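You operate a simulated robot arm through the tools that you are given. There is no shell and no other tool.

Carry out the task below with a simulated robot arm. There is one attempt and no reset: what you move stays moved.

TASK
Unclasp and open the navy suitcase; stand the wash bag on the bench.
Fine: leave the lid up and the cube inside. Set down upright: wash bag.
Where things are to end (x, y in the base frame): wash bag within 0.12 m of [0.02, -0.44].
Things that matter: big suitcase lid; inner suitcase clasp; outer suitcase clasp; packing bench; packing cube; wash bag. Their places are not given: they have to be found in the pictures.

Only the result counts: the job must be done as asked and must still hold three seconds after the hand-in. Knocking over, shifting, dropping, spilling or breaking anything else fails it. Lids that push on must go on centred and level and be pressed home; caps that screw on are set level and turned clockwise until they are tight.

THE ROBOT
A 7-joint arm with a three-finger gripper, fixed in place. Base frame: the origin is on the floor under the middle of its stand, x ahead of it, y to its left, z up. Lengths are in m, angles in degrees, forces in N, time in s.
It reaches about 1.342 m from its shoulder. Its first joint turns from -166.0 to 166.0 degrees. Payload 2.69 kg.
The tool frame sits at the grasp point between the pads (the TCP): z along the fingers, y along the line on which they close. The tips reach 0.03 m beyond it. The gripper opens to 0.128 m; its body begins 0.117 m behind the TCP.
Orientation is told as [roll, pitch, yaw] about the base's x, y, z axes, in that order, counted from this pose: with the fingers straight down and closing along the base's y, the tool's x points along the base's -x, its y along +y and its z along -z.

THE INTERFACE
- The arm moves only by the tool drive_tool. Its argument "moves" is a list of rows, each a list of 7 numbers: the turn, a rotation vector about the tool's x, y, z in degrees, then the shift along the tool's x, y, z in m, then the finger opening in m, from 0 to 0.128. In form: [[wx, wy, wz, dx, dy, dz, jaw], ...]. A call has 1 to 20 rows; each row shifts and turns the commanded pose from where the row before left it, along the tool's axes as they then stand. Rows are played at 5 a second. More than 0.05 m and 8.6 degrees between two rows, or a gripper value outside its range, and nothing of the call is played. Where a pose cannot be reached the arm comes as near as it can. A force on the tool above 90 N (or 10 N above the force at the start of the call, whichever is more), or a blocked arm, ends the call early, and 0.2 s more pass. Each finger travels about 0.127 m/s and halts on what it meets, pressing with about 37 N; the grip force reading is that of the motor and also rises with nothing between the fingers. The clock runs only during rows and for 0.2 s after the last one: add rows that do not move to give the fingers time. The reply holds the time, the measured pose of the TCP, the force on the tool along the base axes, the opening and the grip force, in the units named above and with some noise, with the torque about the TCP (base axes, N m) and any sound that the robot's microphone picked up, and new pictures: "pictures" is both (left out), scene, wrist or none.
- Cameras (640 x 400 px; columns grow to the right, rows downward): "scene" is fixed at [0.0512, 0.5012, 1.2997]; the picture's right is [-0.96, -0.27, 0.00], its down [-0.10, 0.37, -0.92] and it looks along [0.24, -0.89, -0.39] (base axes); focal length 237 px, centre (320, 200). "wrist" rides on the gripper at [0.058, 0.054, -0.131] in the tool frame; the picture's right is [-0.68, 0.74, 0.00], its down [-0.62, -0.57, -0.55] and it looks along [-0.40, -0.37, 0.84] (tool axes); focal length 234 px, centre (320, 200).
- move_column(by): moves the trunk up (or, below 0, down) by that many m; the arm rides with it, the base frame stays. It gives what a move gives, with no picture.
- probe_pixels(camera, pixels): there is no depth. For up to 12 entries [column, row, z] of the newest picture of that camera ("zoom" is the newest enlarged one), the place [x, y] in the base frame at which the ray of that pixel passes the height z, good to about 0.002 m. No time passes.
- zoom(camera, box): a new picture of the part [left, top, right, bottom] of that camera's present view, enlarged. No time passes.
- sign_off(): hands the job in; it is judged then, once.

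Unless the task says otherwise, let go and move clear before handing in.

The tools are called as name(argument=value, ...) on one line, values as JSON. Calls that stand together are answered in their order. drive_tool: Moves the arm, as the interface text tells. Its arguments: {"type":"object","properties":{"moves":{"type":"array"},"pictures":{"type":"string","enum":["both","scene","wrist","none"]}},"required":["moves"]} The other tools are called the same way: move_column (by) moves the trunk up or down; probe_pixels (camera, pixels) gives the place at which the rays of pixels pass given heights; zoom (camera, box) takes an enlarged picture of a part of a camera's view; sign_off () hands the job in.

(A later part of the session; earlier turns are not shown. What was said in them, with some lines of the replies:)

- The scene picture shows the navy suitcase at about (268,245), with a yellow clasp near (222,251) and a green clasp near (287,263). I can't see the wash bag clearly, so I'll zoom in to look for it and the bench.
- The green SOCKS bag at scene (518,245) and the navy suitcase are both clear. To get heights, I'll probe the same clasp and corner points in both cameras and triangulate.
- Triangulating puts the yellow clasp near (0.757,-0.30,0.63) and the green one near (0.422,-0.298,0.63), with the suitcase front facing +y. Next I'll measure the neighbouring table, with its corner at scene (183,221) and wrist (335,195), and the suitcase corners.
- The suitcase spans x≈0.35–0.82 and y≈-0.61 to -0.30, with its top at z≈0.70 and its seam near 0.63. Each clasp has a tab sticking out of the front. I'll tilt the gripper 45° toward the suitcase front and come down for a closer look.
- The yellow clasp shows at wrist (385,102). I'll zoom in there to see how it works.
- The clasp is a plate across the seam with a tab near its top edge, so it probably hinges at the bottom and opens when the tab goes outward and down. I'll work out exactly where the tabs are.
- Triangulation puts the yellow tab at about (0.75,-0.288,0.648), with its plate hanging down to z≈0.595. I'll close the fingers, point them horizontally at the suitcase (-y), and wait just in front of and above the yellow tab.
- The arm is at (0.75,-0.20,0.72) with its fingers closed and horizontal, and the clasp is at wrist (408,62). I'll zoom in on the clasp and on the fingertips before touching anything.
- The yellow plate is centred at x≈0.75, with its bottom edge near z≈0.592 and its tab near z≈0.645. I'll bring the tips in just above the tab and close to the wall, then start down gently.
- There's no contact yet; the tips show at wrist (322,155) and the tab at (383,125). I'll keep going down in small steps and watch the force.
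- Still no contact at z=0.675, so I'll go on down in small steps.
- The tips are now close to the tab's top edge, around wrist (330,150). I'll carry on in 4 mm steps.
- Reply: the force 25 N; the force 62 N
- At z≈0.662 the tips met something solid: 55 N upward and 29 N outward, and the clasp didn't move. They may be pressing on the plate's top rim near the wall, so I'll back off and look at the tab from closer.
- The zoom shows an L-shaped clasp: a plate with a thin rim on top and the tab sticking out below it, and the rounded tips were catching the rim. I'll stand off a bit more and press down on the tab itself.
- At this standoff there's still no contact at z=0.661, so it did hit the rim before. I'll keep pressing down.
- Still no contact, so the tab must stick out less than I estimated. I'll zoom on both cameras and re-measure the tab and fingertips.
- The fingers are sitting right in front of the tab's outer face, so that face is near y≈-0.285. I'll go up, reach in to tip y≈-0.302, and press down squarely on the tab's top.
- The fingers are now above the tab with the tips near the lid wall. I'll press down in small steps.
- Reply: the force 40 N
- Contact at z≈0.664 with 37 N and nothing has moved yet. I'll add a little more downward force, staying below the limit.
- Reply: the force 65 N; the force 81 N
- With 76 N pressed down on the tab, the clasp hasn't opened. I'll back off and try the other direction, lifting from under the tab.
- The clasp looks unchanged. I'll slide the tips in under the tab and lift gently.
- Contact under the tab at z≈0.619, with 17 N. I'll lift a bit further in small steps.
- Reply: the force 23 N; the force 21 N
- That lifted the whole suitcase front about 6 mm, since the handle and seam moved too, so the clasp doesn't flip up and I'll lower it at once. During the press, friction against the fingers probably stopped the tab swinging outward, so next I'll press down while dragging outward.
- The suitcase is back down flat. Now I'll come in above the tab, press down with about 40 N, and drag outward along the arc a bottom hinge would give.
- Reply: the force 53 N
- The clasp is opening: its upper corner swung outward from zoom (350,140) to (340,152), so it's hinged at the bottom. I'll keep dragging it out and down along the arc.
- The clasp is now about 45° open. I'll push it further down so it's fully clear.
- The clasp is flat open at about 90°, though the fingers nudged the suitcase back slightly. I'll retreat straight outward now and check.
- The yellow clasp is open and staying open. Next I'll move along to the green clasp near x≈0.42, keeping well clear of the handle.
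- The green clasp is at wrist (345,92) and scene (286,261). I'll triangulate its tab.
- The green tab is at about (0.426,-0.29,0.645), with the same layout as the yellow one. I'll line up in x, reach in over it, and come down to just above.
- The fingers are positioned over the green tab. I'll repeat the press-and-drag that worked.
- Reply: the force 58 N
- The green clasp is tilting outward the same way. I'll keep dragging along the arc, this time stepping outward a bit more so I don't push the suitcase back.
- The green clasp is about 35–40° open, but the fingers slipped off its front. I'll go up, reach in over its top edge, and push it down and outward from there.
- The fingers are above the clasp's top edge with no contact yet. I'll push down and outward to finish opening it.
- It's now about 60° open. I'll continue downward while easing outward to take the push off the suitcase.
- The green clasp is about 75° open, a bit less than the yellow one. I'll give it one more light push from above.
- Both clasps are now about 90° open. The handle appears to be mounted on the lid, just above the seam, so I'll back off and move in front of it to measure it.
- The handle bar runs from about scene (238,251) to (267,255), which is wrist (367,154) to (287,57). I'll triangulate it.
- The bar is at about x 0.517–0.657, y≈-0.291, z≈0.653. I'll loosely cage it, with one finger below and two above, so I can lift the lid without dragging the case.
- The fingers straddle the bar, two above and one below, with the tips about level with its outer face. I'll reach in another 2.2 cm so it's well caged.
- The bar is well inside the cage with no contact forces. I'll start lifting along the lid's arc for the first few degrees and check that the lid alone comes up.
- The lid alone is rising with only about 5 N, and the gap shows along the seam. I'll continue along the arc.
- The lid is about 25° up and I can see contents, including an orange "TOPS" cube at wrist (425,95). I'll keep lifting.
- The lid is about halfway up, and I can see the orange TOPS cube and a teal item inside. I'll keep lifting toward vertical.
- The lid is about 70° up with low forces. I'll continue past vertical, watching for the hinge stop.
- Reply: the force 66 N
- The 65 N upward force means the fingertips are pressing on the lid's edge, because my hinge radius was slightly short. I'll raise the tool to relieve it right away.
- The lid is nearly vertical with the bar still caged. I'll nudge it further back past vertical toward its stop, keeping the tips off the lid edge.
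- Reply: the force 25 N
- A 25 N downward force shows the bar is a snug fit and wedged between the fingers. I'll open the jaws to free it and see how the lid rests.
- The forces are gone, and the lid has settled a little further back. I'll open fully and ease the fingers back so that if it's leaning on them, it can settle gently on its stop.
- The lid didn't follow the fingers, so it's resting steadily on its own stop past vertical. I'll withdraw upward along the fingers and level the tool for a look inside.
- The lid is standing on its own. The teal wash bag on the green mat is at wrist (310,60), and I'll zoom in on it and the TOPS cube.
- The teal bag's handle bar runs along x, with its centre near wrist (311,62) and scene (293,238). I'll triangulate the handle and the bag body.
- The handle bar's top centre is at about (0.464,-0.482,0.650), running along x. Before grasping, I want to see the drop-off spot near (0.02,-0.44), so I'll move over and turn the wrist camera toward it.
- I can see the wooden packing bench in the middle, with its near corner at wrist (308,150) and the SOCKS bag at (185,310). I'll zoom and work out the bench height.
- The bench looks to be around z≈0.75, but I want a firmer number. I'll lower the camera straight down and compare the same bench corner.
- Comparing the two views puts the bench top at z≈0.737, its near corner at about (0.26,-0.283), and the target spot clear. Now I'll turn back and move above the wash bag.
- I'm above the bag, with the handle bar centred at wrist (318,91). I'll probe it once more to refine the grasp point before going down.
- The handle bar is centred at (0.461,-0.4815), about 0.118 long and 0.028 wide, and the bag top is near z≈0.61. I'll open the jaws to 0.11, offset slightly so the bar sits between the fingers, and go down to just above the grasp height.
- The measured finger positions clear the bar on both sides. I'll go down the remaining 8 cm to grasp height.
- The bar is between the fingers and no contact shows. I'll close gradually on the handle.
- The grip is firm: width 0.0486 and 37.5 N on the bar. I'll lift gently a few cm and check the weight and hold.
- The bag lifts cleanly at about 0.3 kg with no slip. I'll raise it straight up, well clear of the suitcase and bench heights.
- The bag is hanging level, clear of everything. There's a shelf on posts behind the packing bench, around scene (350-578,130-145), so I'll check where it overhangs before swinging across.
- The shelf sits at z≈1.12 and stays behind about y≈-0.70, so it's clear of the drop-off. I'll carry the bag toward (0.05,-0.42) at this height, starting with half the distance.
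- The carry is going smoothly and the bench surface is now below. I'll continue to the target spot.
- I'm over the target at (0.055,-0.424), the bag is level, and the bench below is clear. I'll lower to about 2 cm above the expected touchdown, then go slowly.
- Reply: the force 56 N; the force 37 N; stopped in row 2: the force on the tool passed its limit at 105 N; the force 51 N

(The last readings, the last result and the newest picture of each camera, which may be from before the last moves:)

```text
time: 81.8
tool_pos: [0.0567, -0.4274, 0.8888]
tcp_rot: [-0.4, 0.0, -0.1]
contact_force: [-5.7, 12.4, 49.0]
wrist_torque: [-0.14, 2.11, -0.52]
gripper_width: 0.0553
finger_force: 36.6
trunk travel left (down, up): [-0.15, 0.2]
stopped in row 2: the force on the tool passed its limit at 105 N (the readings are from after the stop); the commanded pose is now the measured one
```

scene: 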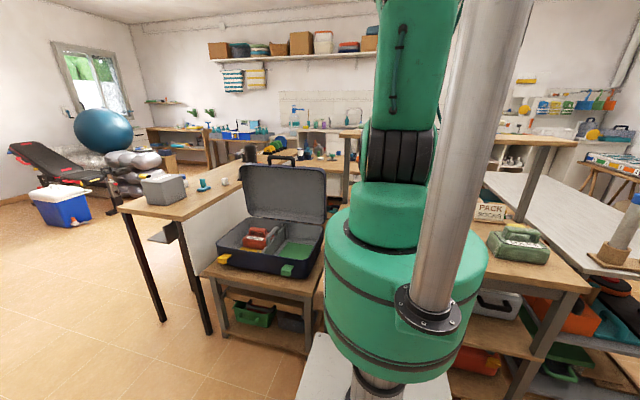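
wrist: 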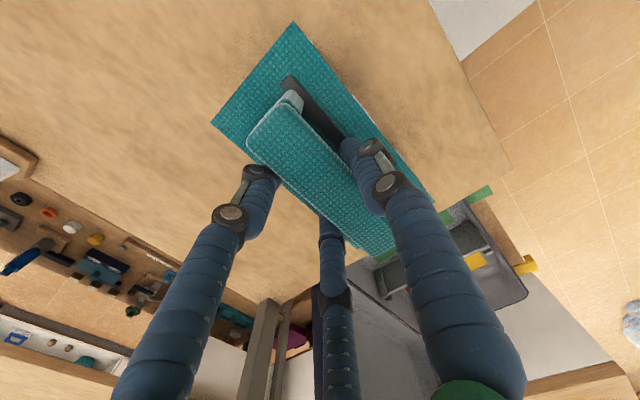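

The bag touched down earlier than I estimated and the fingers slid down the handle, so it's standing on the bench with the tool pressing on it. I'll stop pushing, ease up slightly to unload, and look.

drive_tool(moves=[[0, 0, 0, 0, 0, -0.002, 0], [0, 0, 0, 0, 0, 0, 0]], pictures="both")

zoom(camera="wrist", box=[180, 0, 480, 280])

```text
time: 82.4
tool_pos: [0.0567, -0.4284, 0.889]
tcp_rot: [-0.4, 0.1, 0.0]
contact_force: [-8.1, -1.8, 19.5]
wrist_torque: [-0.89, 0.92, 0.29]
gripper_width: 0.0552
finger_force: 36.8
trunk travel left (down, up): [-0.15, 0.2]
```

scene: 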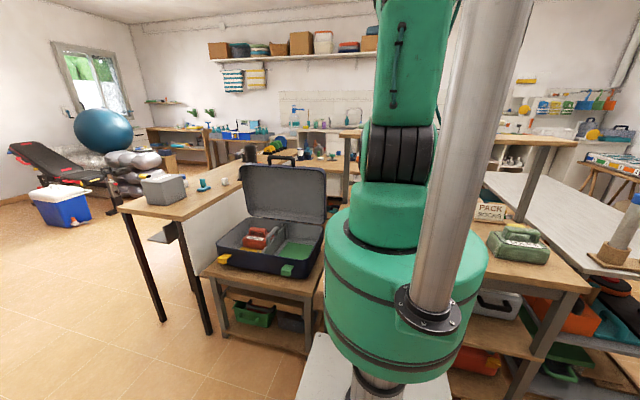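
wrist: 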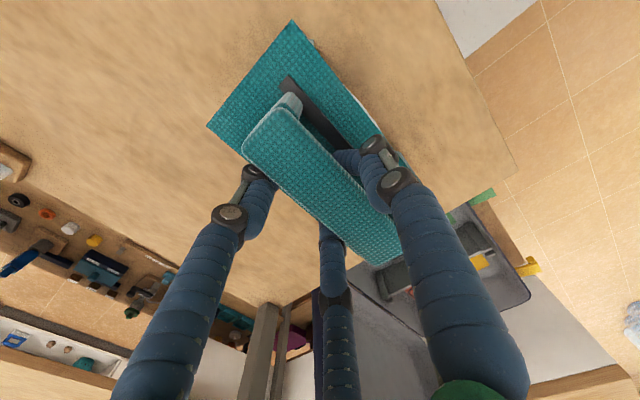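

```text
1.43 times, centred on (330, 140) of wrist
```

zoom: 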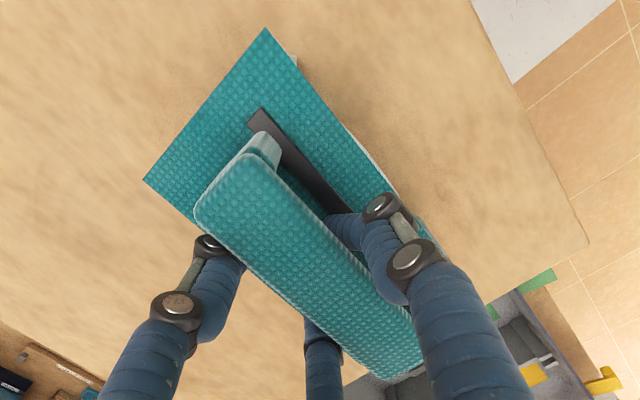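

The bag still looks upright and the force is down to about 20 N. I'll unload a touch more before opening.

drive_tool(moves=[[0, 0, 0, 0, 0, -0.002, 0], [0, 0, 0, 0, 0, 0, 0]], pictures="none")

```text
time: 83.0
tool_pos: [0.0576, -0.4271, 0.8905]
tcp_rot: [-0.2, 0.0, 0.1]
contact_force: [0.6, -0.7, -3.3]
wrist_torque: [-0.01, 0.03, 0.01]
gripper_width: 0.0552
finger_force: 36.9
trunk travel left (down, up): [-0.15, 0.2]
```

The tool is now just carrying the bag's weight, so it's hovering about a millimetre up. I'll lower it that last bit and open the fingers slowly.

drive_tool(moves=[[0, 0, 0, 0, 0, 0.001, 0], [0, 0, 0, 0, 0, 0, 0]], pictures="none")

```text
time: 83.6
tool_pos: [0.0579, -0.4284, 0.889]
tcp_rot: [-0.2, 0.0, 0.0]
contact_force: [0.1, 0.5, -3.2]
wrist_torque: [-0.02, -0.03, 0.01]
gripper_width: 0.0547
finger_force: 36.7
trunk travel left (down, up): [-0.15, 0.2]
```

drive_tool(moves=[[0, 0, 0, 0, 0, 0.001, 0], [0, 0, 0, 0, 0, 0, 0]], pictures="none")

```text
time: 84.2
tool_pos: [0.0569, -0.4284, 0.889]
tcp_rot: [-0.3, 0.0, -0.1]
contact_force: [1.4, 3.0, 13.2]
wrist_torque: [-0.19, 1.11, -0.13]
gripper_width: 0.055
finger_force: 36.6
trunk travel left (down, up): [-0.15, 0.2]
```

The bag is resting on the bench with 13 N contact. I'll open the fingers gently and check that it stays put.

drive_tool(moves=[[0, 0, 0, 0, 0, 0, 0.06], [0, 0, 0, 0, 0, 0, 0.075], [0, 0, 0, 0, 0, 0, 0.09], [0, 0, 0, 0, 0, 0, 0.11], [0, 0, 0, 0, 0, 0, 0.115], [0, 0, 0, 0, 0, 0, 0.115]], pictures="wrist")

zoom(camera="wrist", box=[180, 0, 480, 280])

```text
time: 85.6
tool_pos: [0.0566, -0.4264, 0.8879]
tcp_rot: [-0.3, 0.0, 0.1]
contact_force: [0.3, -0.1, 0.2]
wrist_torque: [-0.03, -0.01, 0.02]
gripper_width: 0.115
finger_force: 0.0
trunk travel left (down, up): [-0.15, 0.2]
```

wrist: 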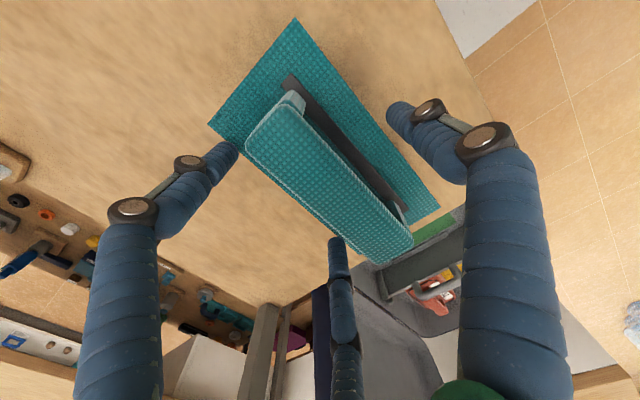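

```text
1.43 times, centred on (330, 140) of wrist
```

zoom: 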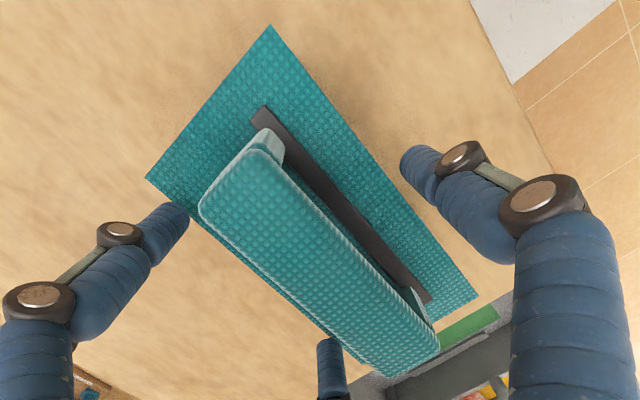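

Released: the forces are zero and the bag is standing between the open fingers. I'll raise the gripper straight up away from it.

drive_tool(moves=[[0, 0, 0, 0, 0, -0.015, 0.115], [0, 0, 0, 0, 0, -0.03, 0.115], [0, 0, 0, 0, 0, -0.04, 0.115], [0, 0, 0, 0, 0, -0.04, 0.115], [0, 0, 0, 0, 0, -0.04, 0.115], [0, 0, 0, 0, 0, 0, 0.115]], pictures="both")

zoom(camera="wrist", box=[180, 0, 480, 280])

```text
time: 87.0
tool_pos: [0.0554, -0.4276, 1.0544]
tcp_rot: [-0.3, 0.0, 0.0]
contact_force: [0.4, 0.7, -0.2]
wrist_torque: [-0.02, 0.01, 0.02]
gripper_width: 0.1151
finger_force: 0.0
trunk travel left (down, up): [-0.15, 0.2]
```

scene: 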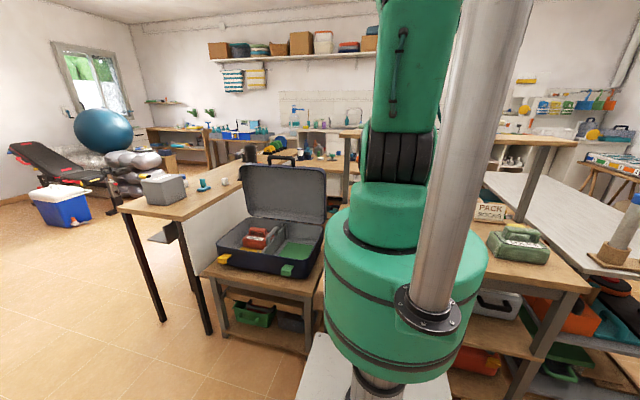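
wrist: 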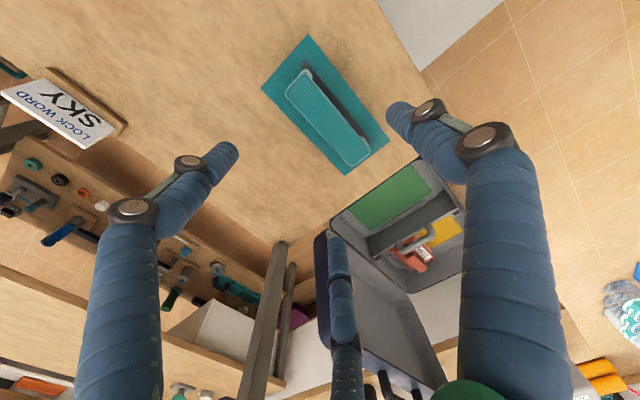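

```text
1.43 times, centred on (330, 140) of wrist
```

zoom: 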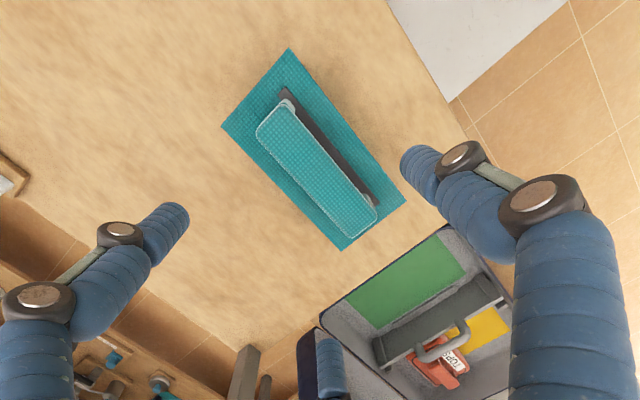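

The wash bag is standing on the packing bench at wrist (325,105). I'll check its position and take a last look at the suitcase, lid and clasps.

probe_pixels(camera="wrist", pixels=[[325, 108, 0.87], [325, 105, 0.84], [262, 87, 0.84], [308, 35, 0.84], [388, 137, 0.84], [344, 174, 0.84]])

zoom(camera="scene", box=[200, 140, 330, 300])

zoom(camera="wrist", box=[240, 20, 410, 190])

```text
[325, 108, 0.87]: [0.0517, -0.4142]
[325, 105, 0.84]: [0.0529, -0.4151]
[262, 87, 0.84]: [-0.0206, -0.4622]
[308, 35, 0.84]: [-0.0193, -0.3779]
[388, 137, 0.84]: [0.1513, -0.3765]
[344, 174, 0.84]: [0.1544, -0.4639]
```

```text
2.50 times, centred on (265, 220) of scene
```

zoom: 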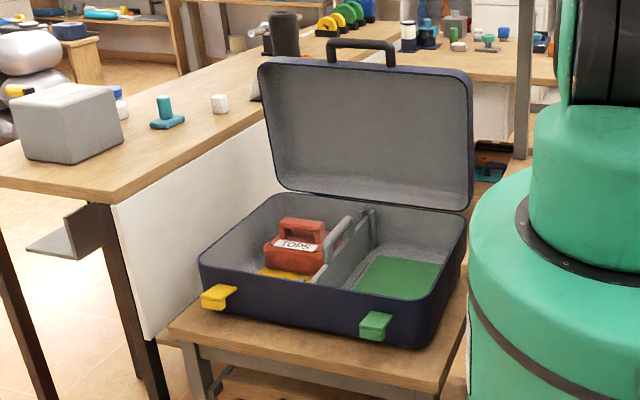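

```text
2.35 times, centred on (325, 105) of wrist
```

zoom: 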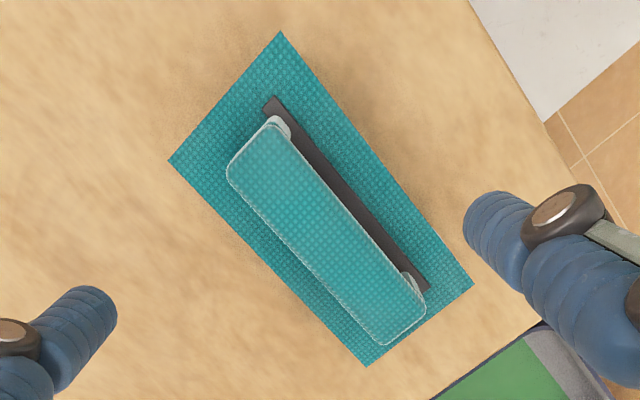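

The bag's footprint is centred near (0.066,-0.42), about 5 cm from the target and level. The lid is up, both clasps are open and the TOPS cube is still inside, so I'll move the arm clear and turn the camera back to confirm.

drive_tool(moves=[[0, 0, 0, 0, 0, -0.04, 0.115], [0, 0, 0, 0, 0, -0.04, 0.115], [0, 0, 0, -0.039, 0.025, 0, 0.115], [0, 0, 0, -0.039, 0.025, 0, 0.115], [0, 0, 0, -0.039, 0.025, 0, 0.115], [0, 0, 0, -0.039, 0.025, 0, 0.115], [0, 0, 0, -0.039, 0.025, 0, 0.115], [0, 0, 0, -0.039, 0.025, 0, 0.115], [0, 0, 0, -0.039, 0.025, 0, 0.115], [0, 0, 0, -0.039, 0.025, 0, 0.115], [0, 0, 8.2, 0, 0, 0, 0.115], [0, 0, 8.2, 0, 0, 0, 0.115], [0, 0, 8.2, 0, 0, 0, 0.115], [0, 0, 8.2, 0, 0, 0, 0.115], [0, 0, 8.2, 0, 0, 0, 0.115], [0, 0, 8.2, 0, 0, 0, 0.115], [0, 0, 8.2, 0, 0, 0, 0.115], [0, 0, 8.2, 0, 0, 0, 0.115], [0, 0, 8.2, 0, 0, 0, 0.115], [0, 0, 8.2, 0, 0, 0, 0.115]], pictures="both")

zoom(camera="wrist", box=[140, 80, 560, 340])

```text
time: 91.2
tool_pos: [0.369, -0.2267, 1.1329]
tcp_rot: [0.0, -0.3, -82.2]
contact_force: [0.2, 0.8, -0.4]
wrist_torque: [0.0, -0.01, -0.01]
gripper_width: 0.115
finger_force: 0.0
trunk travel left (down, up): [-0.15, 0.2]
```

scene: 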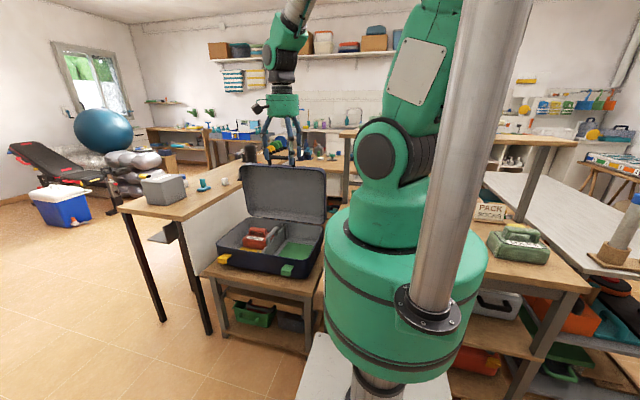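
wrist: 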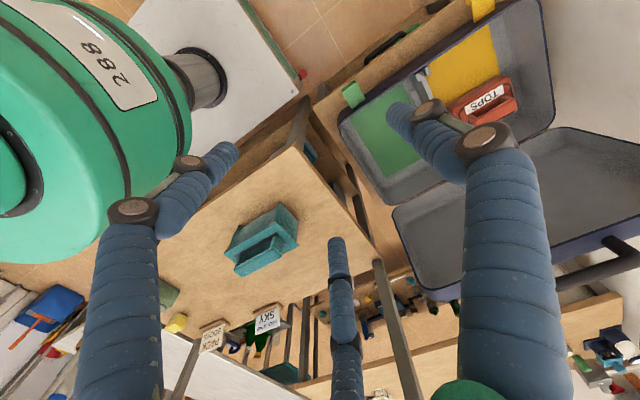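

```text
1.52 times, centred on (350, 210) of wrist
```

zoom: 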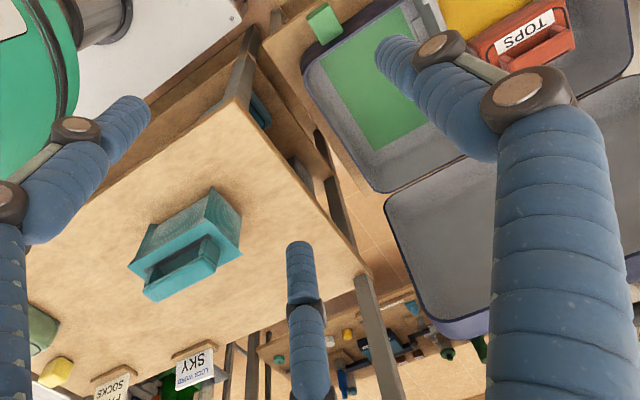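

The last pictures show the wash bag upright on the packing bench at wrist (262,240), well away from the edges. The lid is up, both clasps are open, the TOPS cube is inside and the arm is clear, so I'm handing in.

sign_off()

```text
The job is handed in.
```

The navy suitcase is unclasped and open, and the wash bag is standing upright on the packing bench. I've handed the job in, but I don't have the verdict yet.

- **Wash bag:** it stands level at about (0.066, -0.42), roughly 5 cm from the target of (0.02, -0.44).
- **Suitcase:** both clasps are open. The lid rests on its own stop just past vertical, and the TOPS cube is still inside.
- **Arm:** the gripper has let go and is clear of everything.

**What could count against it:**
- **Suitcase moved:** it slid back about 1–1.5 cm while I worked the clasps. Its front edge also lifted about 6 mm once, and I set it back down straight away.
- **Hard set-down:** the bag touched the bench sooner than I expected, so the tool pressed down at up to about 105 N before stopping. The bag stayed upright and showed no damage.
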